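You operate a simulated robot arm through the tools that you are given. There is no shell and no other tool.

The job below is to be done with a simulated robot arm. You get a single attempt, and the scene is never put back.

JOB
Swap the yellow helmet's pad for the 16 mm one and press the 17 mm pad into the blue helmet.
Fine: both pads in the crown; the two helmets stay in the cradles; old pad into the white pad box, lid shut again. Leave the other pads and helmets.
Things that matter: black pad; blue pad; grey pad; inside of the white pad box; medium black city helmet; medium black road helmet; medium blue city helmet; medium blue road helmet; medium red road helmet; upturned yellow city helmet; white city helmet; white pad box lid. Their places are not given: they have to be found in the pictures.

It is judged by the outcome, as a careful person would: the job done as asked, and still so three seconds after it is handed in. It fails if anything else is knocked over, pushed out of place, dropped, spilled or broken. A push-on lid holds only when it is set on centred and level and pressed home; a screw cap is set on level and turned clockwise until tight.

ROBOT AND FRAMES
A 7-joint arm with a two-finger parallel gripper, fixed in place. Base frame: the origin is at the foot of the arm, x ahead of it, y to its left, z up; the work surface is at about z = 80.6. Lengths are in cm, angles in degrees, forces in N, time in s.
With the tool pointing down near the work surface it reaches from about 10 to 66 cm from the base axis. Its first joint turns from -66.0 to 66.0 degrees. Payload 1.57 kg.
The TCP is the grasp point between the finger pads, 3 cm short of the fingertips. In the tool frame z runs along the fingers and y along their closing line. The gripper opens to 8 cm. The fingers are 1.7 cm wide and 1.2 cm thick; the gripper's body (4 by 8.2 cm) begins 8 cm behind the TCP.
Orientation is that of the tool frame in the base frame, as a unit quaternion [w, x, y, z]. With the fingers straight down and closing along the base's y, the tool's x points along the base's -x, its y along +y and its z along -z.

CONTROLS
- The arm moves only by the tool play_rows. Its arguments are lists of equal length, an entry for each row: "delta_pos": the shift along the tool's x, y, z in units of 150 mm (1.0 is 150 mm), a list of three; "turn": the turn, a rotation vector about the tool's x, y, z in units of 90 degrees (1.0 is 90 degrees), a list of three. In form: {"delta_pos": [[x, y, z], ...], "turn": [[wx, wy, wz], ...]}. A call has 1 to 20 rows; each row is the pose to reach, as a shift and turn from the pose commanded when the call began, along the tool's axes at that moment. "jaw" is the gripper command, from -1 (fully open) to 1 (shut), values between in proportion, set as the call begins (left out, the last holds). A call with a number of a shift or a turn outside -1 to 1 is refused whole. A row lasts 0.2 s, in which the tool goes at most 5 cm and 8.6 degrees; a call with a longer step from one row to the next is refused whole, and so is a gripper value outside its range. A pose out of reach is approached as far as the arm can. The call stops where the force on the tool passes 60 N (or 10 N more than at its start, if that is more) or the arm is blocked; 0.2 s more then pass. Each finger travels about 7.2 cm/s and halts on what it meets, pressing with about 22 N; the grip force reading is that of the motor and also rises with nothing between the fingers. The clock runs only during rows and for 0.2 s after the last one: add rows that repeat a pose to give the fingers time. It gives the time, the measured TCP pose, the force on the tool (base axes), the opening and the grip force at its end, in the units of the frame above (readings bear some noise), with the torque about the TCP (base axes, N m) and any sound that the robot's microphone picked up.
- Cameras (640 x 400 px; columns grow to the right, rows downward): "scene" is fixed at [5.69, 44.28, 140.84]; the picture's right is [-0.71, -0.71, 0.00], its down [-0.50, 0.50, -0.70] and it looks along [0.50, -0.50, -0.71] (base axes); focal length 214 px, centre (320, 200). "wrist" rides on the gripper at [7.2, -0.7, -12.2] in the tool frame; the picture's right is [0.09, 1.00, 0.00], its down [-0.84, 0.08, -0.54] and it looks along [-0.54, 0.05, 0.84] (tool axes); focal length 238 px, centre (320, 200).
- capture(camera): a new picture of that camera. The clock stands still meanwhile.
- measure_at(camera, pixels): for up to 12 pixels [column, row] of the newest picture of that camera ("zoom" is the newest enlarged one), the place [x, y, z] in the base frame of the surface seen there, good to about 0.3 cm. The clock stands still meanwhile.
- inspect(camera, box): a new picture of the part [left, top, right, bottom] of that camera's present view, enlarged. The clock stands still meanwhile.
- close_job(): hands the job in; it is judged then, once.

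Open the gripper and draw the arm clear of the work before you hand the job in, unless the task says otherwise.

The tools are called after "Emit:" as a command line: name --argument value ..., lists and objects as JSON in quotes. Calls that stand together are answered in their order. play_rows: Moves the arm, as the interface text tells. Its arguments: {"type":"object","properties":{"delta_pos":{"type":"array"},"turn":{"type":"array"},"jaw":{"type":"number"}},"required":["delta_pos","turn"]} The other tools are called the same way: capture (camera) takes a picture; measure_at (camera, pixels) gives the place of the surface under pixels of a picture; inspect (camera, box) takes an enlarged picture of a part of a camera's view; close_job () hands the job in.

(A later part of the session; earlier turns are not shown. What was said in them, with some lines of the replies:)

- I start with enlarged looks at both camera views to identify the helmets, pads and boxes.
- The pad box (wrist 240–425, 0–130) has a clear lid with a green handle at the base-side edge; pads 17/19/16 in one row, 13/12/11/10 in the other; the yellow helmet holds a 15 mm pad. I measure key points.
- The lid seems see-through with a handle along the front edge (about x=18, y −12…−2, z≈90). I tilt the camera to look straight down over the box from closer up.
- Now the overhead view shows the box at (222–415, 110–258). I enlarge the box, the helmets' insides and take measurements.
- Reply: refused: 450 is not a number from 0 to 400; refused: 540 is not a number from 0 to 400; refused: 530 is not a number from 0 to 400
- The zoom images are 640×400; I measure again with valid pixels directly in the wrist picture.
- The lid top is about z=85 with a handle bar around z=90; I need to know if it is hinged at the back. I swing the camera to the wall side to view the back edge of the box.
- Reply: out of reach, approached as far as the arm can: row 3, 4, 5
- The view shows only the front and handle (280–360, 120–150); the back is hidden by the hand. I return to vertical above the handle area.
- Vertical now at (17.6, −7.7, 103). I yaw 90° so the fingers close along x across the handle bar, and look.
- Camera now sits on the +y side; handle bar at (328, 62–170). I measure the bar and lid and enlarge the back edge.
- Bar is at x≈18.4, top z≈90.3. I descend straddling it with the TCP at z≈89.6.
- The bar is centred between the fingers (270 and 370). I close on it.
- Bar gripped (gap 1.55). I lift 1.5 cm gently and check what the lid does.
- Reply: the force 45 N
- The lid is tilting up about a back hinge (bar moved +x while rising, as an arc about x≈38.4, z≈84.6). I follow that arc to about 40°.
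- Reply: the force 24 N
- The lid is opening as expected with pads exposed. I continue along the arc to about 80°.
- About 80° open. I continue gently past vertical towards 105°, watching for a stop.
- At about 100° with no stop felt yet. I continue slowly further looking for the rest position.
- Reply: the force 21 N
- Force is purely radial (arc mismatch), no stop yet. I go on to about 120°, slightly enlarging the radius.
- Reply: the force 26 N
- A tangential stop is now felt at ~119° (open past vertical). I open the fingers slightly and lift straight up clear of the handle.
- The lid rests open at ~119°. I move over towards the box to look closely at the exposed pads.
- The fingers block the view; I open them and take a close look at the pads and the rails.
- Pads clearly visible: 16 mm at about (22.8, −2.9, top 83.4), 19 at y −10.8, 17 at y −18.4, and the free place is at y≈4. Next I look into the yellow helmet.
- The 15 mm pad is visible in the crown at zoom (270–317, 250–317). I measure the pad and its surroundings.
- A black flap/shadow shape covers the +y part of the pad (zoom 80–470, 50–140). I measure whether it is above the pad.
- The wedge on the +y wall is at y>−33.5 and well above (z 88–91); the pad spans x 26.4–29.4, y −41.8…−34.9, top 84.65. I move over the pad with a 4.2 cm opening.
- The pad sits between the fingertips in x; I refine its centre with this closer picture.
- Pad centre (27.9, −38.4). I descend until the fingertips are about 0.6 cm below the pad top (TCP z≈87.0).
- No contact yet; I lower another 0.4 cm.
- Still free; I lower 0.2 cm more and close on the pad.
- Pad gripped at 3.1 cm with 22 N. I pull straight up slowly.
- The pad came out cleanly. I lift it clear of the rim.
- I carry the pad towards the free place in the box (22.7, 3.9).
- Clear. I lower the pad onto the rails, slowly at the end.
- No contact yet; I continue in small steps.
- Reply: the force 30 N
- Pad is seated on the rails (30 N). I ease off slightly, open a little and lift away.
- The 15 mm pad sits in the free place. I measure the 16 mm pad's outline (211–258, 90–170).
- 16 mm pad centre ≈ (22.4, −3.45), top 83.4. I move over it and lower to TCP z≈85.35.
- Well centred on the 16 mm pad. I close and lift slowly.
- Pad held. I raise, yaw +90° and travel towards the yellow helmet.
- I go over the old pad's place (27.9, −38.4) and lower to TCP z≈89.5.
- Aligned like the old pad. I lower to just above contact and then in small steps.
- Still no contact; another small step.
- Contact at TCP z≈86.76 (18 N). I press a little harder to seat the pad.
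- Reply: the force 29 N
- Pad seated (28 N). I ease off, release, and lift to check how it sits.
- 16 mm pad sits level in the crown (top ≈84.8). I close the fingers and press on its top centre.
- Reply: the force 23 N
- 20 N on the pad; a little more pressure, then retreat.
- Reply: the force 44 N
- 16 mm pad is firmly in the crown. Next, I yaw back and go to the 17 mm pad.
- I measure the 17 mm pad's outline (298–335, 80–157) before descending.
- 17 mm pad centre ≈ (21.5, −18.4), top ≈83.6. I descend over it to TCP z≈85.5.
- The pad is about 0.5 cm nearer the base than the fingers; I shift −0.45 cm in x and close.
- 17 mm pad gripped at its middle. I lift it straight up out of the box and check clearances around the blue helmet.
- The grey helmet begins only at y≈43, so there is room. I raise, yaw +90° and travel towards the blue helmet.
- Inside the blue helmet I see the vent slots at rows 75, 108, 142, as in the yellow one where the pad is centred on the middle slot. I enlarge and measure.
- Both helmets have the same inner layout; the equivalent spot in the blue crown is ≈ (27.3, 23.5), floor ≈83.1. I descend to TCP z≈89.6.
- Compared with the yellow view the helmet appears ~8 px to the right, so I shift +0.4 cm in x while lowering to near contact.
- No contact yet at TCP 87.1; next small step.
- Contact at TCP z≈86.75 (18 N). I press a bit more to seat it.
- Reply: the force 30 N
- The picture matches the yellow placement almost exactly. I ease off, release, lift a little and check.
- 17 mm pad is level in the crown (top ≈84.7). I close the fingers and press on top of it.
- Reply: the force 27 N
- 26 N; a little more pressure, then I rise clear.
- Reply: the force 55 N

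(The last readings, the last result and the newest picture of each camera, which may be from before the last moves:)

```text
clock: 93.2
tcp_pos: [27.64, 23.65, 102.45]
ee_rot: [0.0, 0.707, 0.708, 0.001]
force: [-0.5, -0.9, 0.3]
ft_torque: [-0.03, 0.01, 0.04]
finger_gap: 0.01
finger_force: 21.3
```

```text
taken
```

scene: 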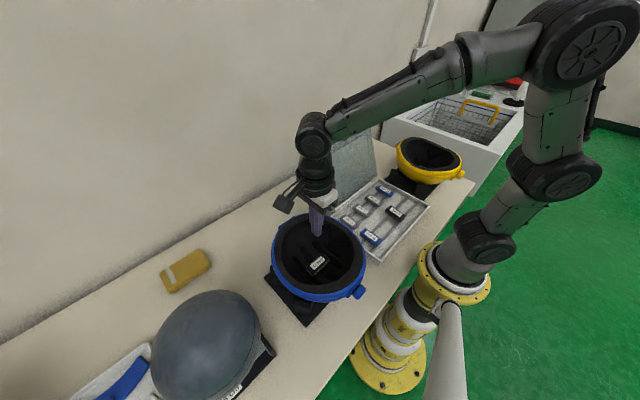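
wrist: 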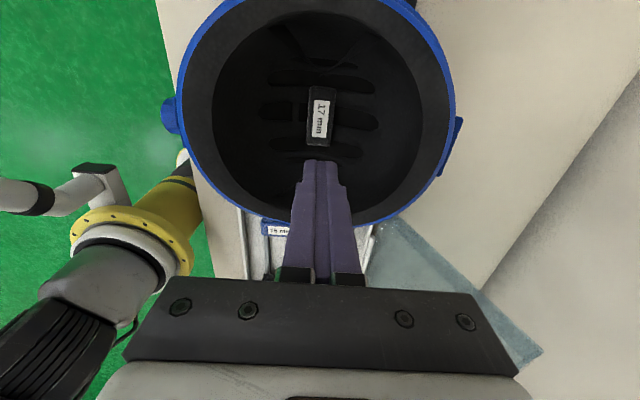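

Both helmets hold their pads. Now for the lid: I rise and travel to above the handle behind the box.

Emit:
play_rows --delta_pos '[[0, 0, -0.3], [0, 0, -0.6], [0, 0, -0.83], [-0.2, 0.1, -0.83], [-0.4, 0.2, -0.83], [-0.6, 0.4, -0.83], [-0.8, 0.6, -0.83], [-1.0, 0.8, -0.83], [-1.0, 0.84, -0.83]]' --turn '[[0, 0, 0], [0, 0, 0], [0, 0, 0], [0, 0, 0], [0, 0, 0], [0, 0, 0], [0, 0, 0], [0, 0, 0], [0, 0, 0]]' --jaw 0.35

Emit:
play_rows --delta_pos '[[-0.25, 0.2, 0], [-0.5, 0.4, 0], [-0.75, 0.6, 0], [-1.0, 0.8, 0], [-1.0, 0.84, 0]]' --turn '[[0, 0, 0], [0, 0, 0], [0, 0, 0], [0, 0, 0], [0, 0, 0]]'

Emit:
capture --camera "wrist"

```text
clock: 95.2
tcp_pos: [40.24, 8.55, 114.88]
ee_rot: [0.0, 0.706, 0.708, 0.0]
force: [0.4, 0.5, -0.4]
ft_torque: [0.0, 0.0, -0.03]
finger_gap: 2.62
finger_force: 0.1
```

```text
clock: 96.4
tcp_pos: [52.87, -6.34, 114.88]
ee_rot: [0.0, 0.707, 0.707, -0.001]
force: [-0.4, 0.5, 0.3]
ft_torque: [0.03, 0.05, -0.02]
finger_gap: 2.61
finger_force: 0.2
```

```text
taken
```

wrist: 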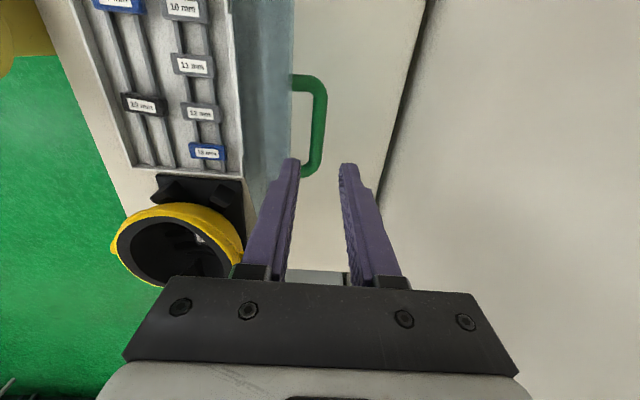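

Handle visible at (298–327, 75–175). I measure its bar to position the fingers.

Emit:
measure_at --camera "wrist" --pixels '[[320, 100], [320, 120], [319, 140], [316, 160], [312, 85], [278, 60], [255, 120]]'

```text
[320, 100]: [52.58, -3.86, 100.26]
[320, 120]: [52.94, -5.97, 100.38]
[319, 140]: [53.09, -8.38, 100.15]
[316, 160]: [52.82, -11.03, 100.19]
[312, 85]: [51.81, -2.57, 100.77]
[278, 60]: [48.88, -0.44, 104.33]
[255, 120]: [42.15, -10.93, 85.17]
```

Bar is at x≈52.8, centre z≈99.7. I descend straddling it.

Emit:
play_rows --delta_pos '[[-0.057, 0, 0.2], [-0.057, 0, 0.45], [-0.057, 0, 0.65], [-0.057, 0, 0.8], [-0.057, 0, 0.92], [-0.057, 0, 1.0], [-0.057, 0, 1.0]]' --turn '[[0, 0, 0], [0, 0, 0], [0, 0, 0], [0, 0, 0], [0, 0, 0], [0, 0, 0], [0, 0, 0]]'

Emit:
play_rows --delta_pos '[[0, 0, 0], [0, 0, 0], [0, 0, 0], [0, 0, 0]]' --turn '[[0, 0, 0], [0, 0, 0], [0, 0, 0], [0, 0, 0]]' --jaw 1

Emit:
inspect --camera "scene" --box '[260, 60, 500, 270]'

```text
clock: 98.0
tcp_pos: [52.95, -7.42, 99.83]
ee_rot: [0.0, 0.706, 0.708, 0.0]
force: [0.6, 0.5, -0.6]
ft_torque: [0.0, -0.01, 0.0]
finger_gap: 2.6
finger_force: 0.0
```

```text
clock: 99.0
tcp_pos: [52.72, -7.29, 99.65]
ee_rot: [-0.001, 0.706, 0.708, -0.002]
force: [-15.4, 0.4, 0.8]
ft_torque: [-0.07, 0.1, 0.12]
finger_gap: 1.56
finger_force: 31.5
```

```text
1.90 times, centred on (380, 165) of scene
```

zoom: 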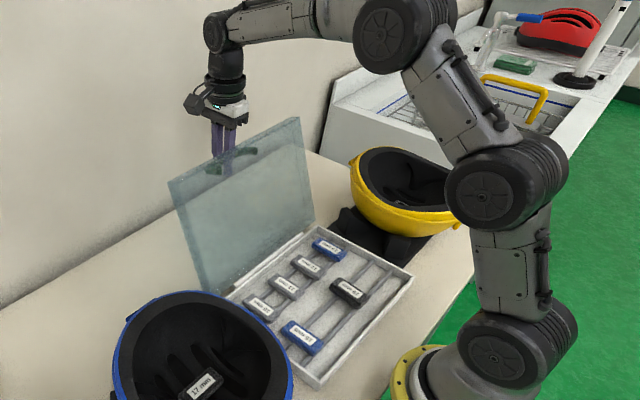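

Handle gripped. I bring the lid back up along the same arc to about 75°.

Emit:
play_rows --delta_pos '[[0, -0.044, -0.034], [0, -0.089, -0.067], [0, -0.137, -0.104], [0, -0.185, -0.139], [0, -0.237, -0.171], [0, -0.289, -0.201], [0, -0.342, -0.229], [0, -0.396, -0.255], [0, -0.452, -0.279], [0, -0.509, -0.3], [0, -0.567, -0.318], [0, -0.625, -0.334], [0, -0.684, -0.347], [0, -0.743, -0.358], [0, -0.803, -0.366], [0, -0.863, -0.372], [0, -0.923, -0.374], [0, -0.984, -0.375]]' --turn '[[0, 0, 0], [0, 0, 0], [0, 0, 0], [0, 0, 0], [0, 0, 0], [0, 0, 0], [0, 0, 0], [0, 0, 0], [0, 0, 0], [0, 0, 0], [0, 0, 0], [0, 0, 0], [0, 0, 0], [0, 0, 0], [0, 0, 0], [0, 0, 0], [0, 0, 0], [0, 0, 0]]'

Emit:
inspect --camera "scene" --box '[260, 60, 500, 270]'

```text
clock: 102.8
tcp_pos: [38.18, -7.41, 105.31]
ee_rot: [-0.001, 0.707, 0.707, -0.001]
force: [1.1, 3.0, -23.9]
ft_torque: [0.06, -0.04, 0.11]
finger_gap: 1.57
finger_force: 31.5
```

```text
1.90 times, centred on (380, 165) of scene
```

zoom: 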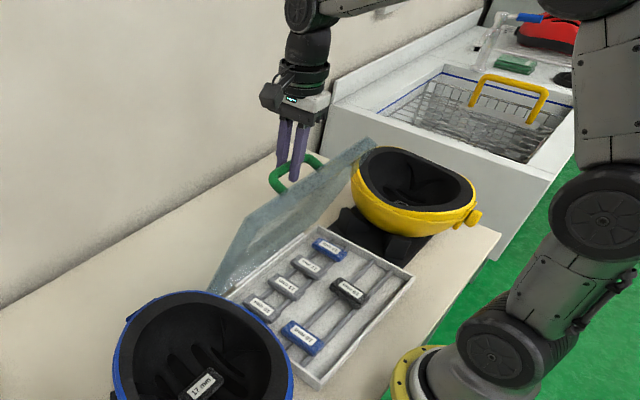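

Following well. I continue down the arc to about 30°.

Emit:
play_rows --delta_pos '[[0, -0.06, 0.009], [0, -0.121, 0.014], [0, -0.18, 0.022], [0, -0.24, 0.032], [0, -0.299, 0.045], [0, -0.358, 0.06], [0, -0.416, 0.078], [0, -0.473, 0.099], [0, -0.528, 0.122], [0, -0.583, 0.147], [0, -0.636, 0.175], [0, -0.689, 0.205], [0, -0.74, 0.237], [0, -0.79, 0.272], [0, -0.838, 0.309], [0, -0.885, 0.347], [0, -0.929, 0.388], [0, -0.973, 0.43]]' --turn '[[0, 0, 0], [0, 0, 0], [0, 0, 0], [0, 0, 0], [0, 0, 0], [0, 0, 0], [0, 0, 0], [0, 0, 0], [0, 0, 0], [0, 0, 0], [0, 0, 0], [0, 0, 0], [0, 0, 0], [0, 0, 0], [0, 0, 0], [0, 0, 0], [0, 0, 0], [0, 0, 0]]'

Emit:
inspect --camera "scene" --box '[260, 60, 500, 270]'

```text
clock: 106.6
tcp_pos: [23.49, -7.4, 99.0]
ee_rot: [0.0, 0.707, 0.707, -0.001]
force: [0.0, 1.4, 0.2]
ft_torque: [-0.39, -0.21, 0.0]
finger_gap: 1.58
finger_force: 31.6
```

```text
1.90 times, centred on (380, 165) of scene
```

zoom: 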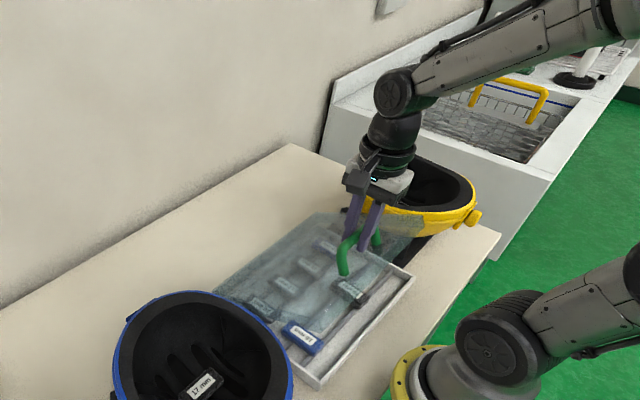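

I continue to nearly closed, then to closed.

Emit:
play_rows --delta_pos '[[0, -0.04, 0.043], [0, -0.08, 0.087], [0, -0.116, 0.134], [0, -0.152, 0.182], [0, -0.184, 0.233], [0, -0.215, 0.285], [0, -0.242, 0.339], [0, -0.269, 0.393], [0, -0.291, 0.449], [0, -0.313, 0.505], [0, -0.324, 0.54], [0, -0.335, 0.575], [0, -0.341, 0.6], [0, -0.347, 0.621], [0, -0.347, 0.621]]' --turn '[[0, 0, 0], [0, 0, 0], [0, 0, 0], [0, 0, 0], [0, 0, 0], [0, 0, 0], [0, 0, 0], [0, 0, 0], [0, 0, 0], [0, 0, 0], [0, 0, 0], [0, 0, 0], [0, 0, 0], [0, 0, 0], [0, 0, 0]]'

Emit:
inspect --camera "scene" --box '[260, 60, 500, 270]'

```text
clock: 109.8
tcp_pos: [18.3, -7.33, 89.79]
ee_rot: [-0.001, 0.707, 0.707, 0.001]
force: [-17.0, 2.9, 26.8]
ft_torque: [0.06, 0.12, -0.05]
finger_gap: 1.56
finger_force: 31.6
```

```text
1.90 times, centred on (380, 165) of scene
```

zoom: 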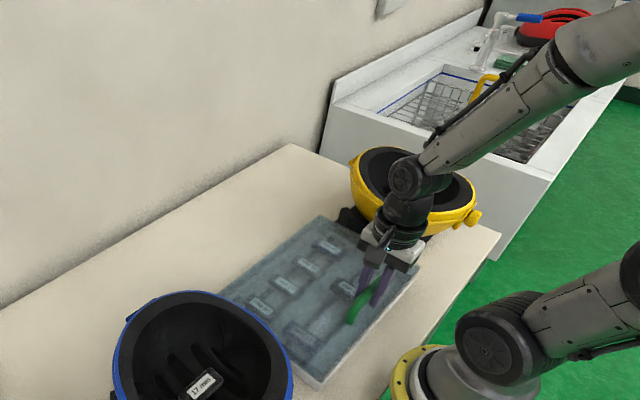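

Upward 27 N: the lid has met the box. I press down a touch to be sure it is home.

Emit:
play_rows --delta_pos '[[0, 0, 0.006], [0, 0, 0.012], [0, 0, 0.012]]' --turn '[[0, 0, 0], [0, 0, 0], [0, 0, 0]]'

```text
clock: 110.6
tcp_pos: [18.31, -7.37, 89.47]
ee_rot: [-0.001, 0.707, 0.708, 0.0]
force: [-16.8, 1.4, 26.8]
ft_torque: [0.05, 0.07, -0.05]
finger_gap: 1.55
finger_force: 31.7
```

Force is steady, so the lid is on its stop. I open the fingers, rise, and inspect the lid.

Emit:
play_rows --delta_pos '[[0, 0, 0], [0, 0, 0], [0, 0, 0], [0, 0, -0.1], [0, 0, -0.3], [0, 0, -0.55], [0, 0, -0.8], [0, 0, -1.0]]' --turn '[[0, 0, 0], [0, 0, 0], [0, 0, 0], [0, 0, 0], [0, 0, 0], [0, 0, 0], [0, 0, 0], [0, 0, 0]]' --jaw -0.3

Emit:
capture --camera "wrist"

Emit:
measure_at --camera "wrist" --pixels '[[329, 90], [327, 115], [325, 140], [335, 20], [310, 200], [400, 60], [470, 120], [345, 60], [316, 40]]'

Emit:
inspect --camera "scene" --box '[260, 120, 480, 290]'

```text
clock: 112.4
tcp_pos: [18.42, -7.32, 104.39]
ee_rot: [0.0, 0.706, 0.708, 0.0]
force: [-0.5, 0.4, 0.0]
ft_torque: [-0.02, -0.01, 0.01]
finger_gap: 5.2
finger_force: 0.0
```

```text
taken
```

wrist: 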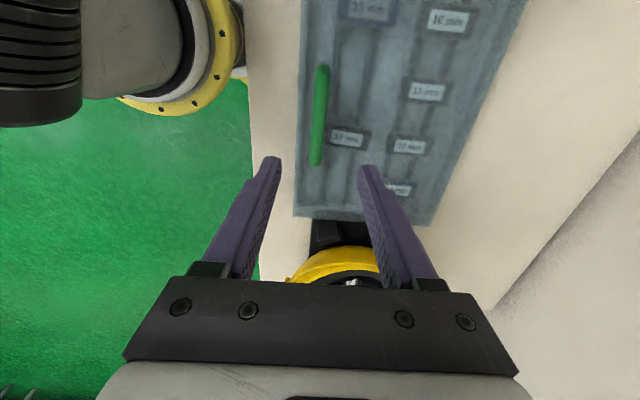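

```text
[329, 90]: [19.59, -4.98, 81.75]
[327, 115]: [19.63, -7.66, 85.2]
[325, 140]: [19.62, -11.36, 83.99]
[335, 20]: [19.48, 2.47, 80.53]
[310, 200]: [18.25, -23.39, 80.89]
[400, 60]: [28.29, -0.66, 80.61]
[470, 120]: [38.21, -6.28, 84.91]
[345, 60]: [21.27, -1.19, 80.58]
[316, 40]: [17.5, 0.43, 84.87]
```

```text
2.35 times, centred on (370, 205) of scene
```

zoom: 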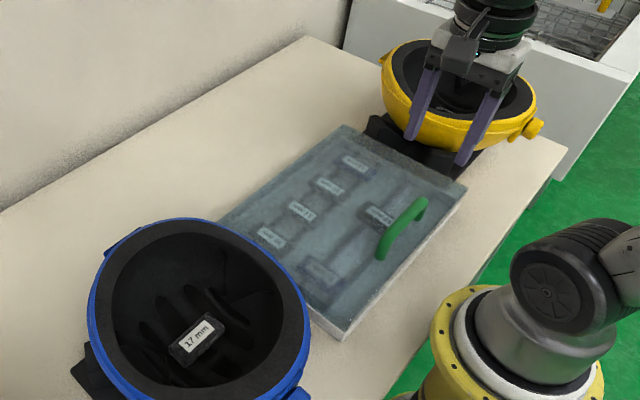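

The lid looks flush. I verify the bar height and corners against the initial readings (bar top ≈90.3, lid 85).

Emit:
measure_at --camera "wrist" --pixels '[[321, 90], [319, 115], [317, 140], [316, 155], [303, 210], [320, 5], [300, 150]]'

Emit:
capture --camera "scene"

Emit:
measure_at --camera "scene" --pixels '[[415, 205], [407, 209], [402, 218], [379, 261], [432, 199], [381, 174], [375, 258]]'

```text
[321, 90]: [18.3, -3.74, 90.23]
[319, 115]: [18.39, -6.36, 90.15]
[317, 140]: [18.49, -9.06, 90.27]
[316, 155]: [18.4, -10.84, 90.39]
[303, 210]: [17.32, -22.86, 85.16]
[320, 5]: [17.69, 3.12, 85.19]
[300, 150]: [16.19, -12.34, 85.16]
```

```text
taken
```

scene: 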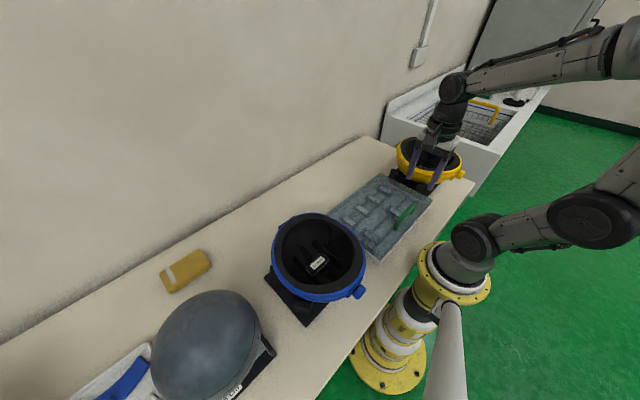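

```text
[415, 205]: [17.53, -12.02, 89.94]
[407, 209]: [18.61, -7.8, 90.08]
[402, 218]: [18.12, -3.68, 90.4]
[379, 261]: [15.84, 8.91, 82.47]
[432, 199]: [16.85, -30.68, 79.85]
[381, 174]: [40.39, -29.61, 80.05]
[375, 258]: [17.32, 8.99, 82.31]
```

Bar and lid heights match the start, so the lid is shut. I open the gripper fully and draw the arm up and clear, back towards the start pose.

Emit:
play_rows --delta_pos '[[0, 0, -0.2], [0, 0.1, -0.4], [0, 0.2, -0.6], [0, 0.3, -0.8], [0, 0.4, -1.0], [0, 0.5, -1.0], [0, 0.6, -1.0], [0, 0.7, -1.0], [0, 0.8, -1.0], [0, 0.8, -1.0], [0, 0.8, -1.0], [0, 0.8, -1.0]]' --turn '[[0, 0, -0.085], [0, 0, -0.17], [0, 0, -0.255], [0, 0, -0.34], [0, 0, -0.425], [0, 0, -0.51], [0, 0, -0.595], [0, 0, -0.68], [0, 0, -0.765], [0, 0, -0.85], [0, 0, -0.935], [0, 0, -1.0]]' --jaw -1

Emit:
capture --camera "wrist"

Emit:
capture --camera "scene"

Emit:
inspect --camera "wrist" --box '[40, 0, 340, 160]'

Emit:
inspect --camera "wrist" --box '[300, 0, 600, 180]'

```text
clock: 115.0
tcp_pos: [30.4, -7.35, 119.49]
ee_rot: [0.0, -0.001, 1.0, 0.0]
force: [0.1, 0.4, 0.6]
ft_torque: [-0.01, 0.03, 0.0]
finger_gap: 7.99
finger_force: 0.0
```

```text
taken
```

wrist: 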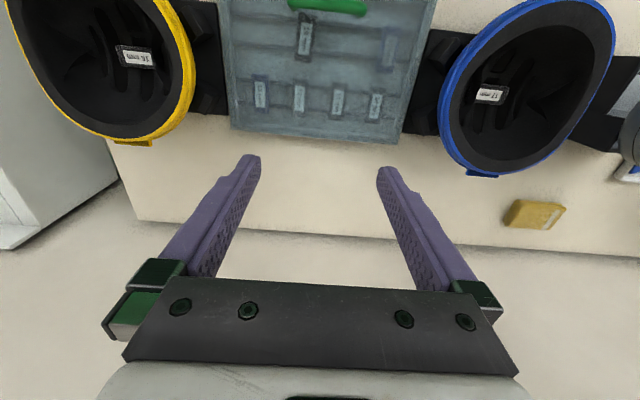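

```text
taken
```

scene: 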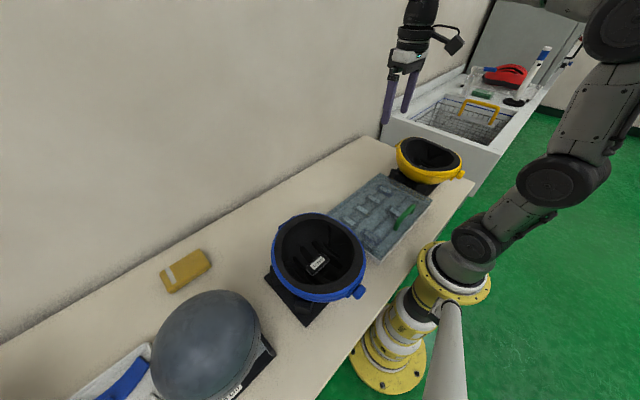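

```text
2.13 times, centred on (190, 80) of wrist
```

zoom: 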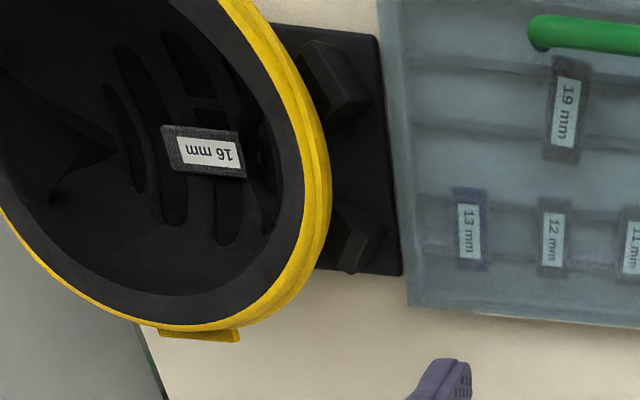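

```text
2.13 times, centred on (450, 90) of wrist
```

zoom: 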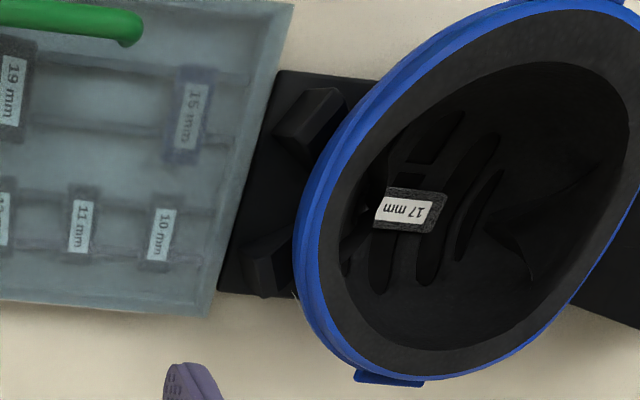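

All verified: the 16 mm pad is in the yellow crown, the 17 mm pad is in the blue crown, the 15 mm pad is in the shut box, and the arm is clear with the gripper open. I hand the job in.

Emit:
close_job

```text
The job is handed in.
```

The job is handed in, and the final pictures show everything asked for in place.

- **Yellow helmet:** the old 15 mm pad is out and the 16 mm pad is in the crown in the same spot. I pressed it down with about 40 N.
- **Blue helmet:** the 17 mm pad is in the crown at the matching spot, pressed down with about 50 N. I took the position from the yellow helmet's inner layout, since there was no old pad to copy.
- **Pad box:** the 15 mm pad lies in a free place in the 16/17/19 mm row. The lid is shut, and its height and the handle's match the readings from before I opened it.
- **Everything else:** both helmets are still in their cradles, and I saw nothing else knocked or moved. The arm is raised clear with the gripper open.
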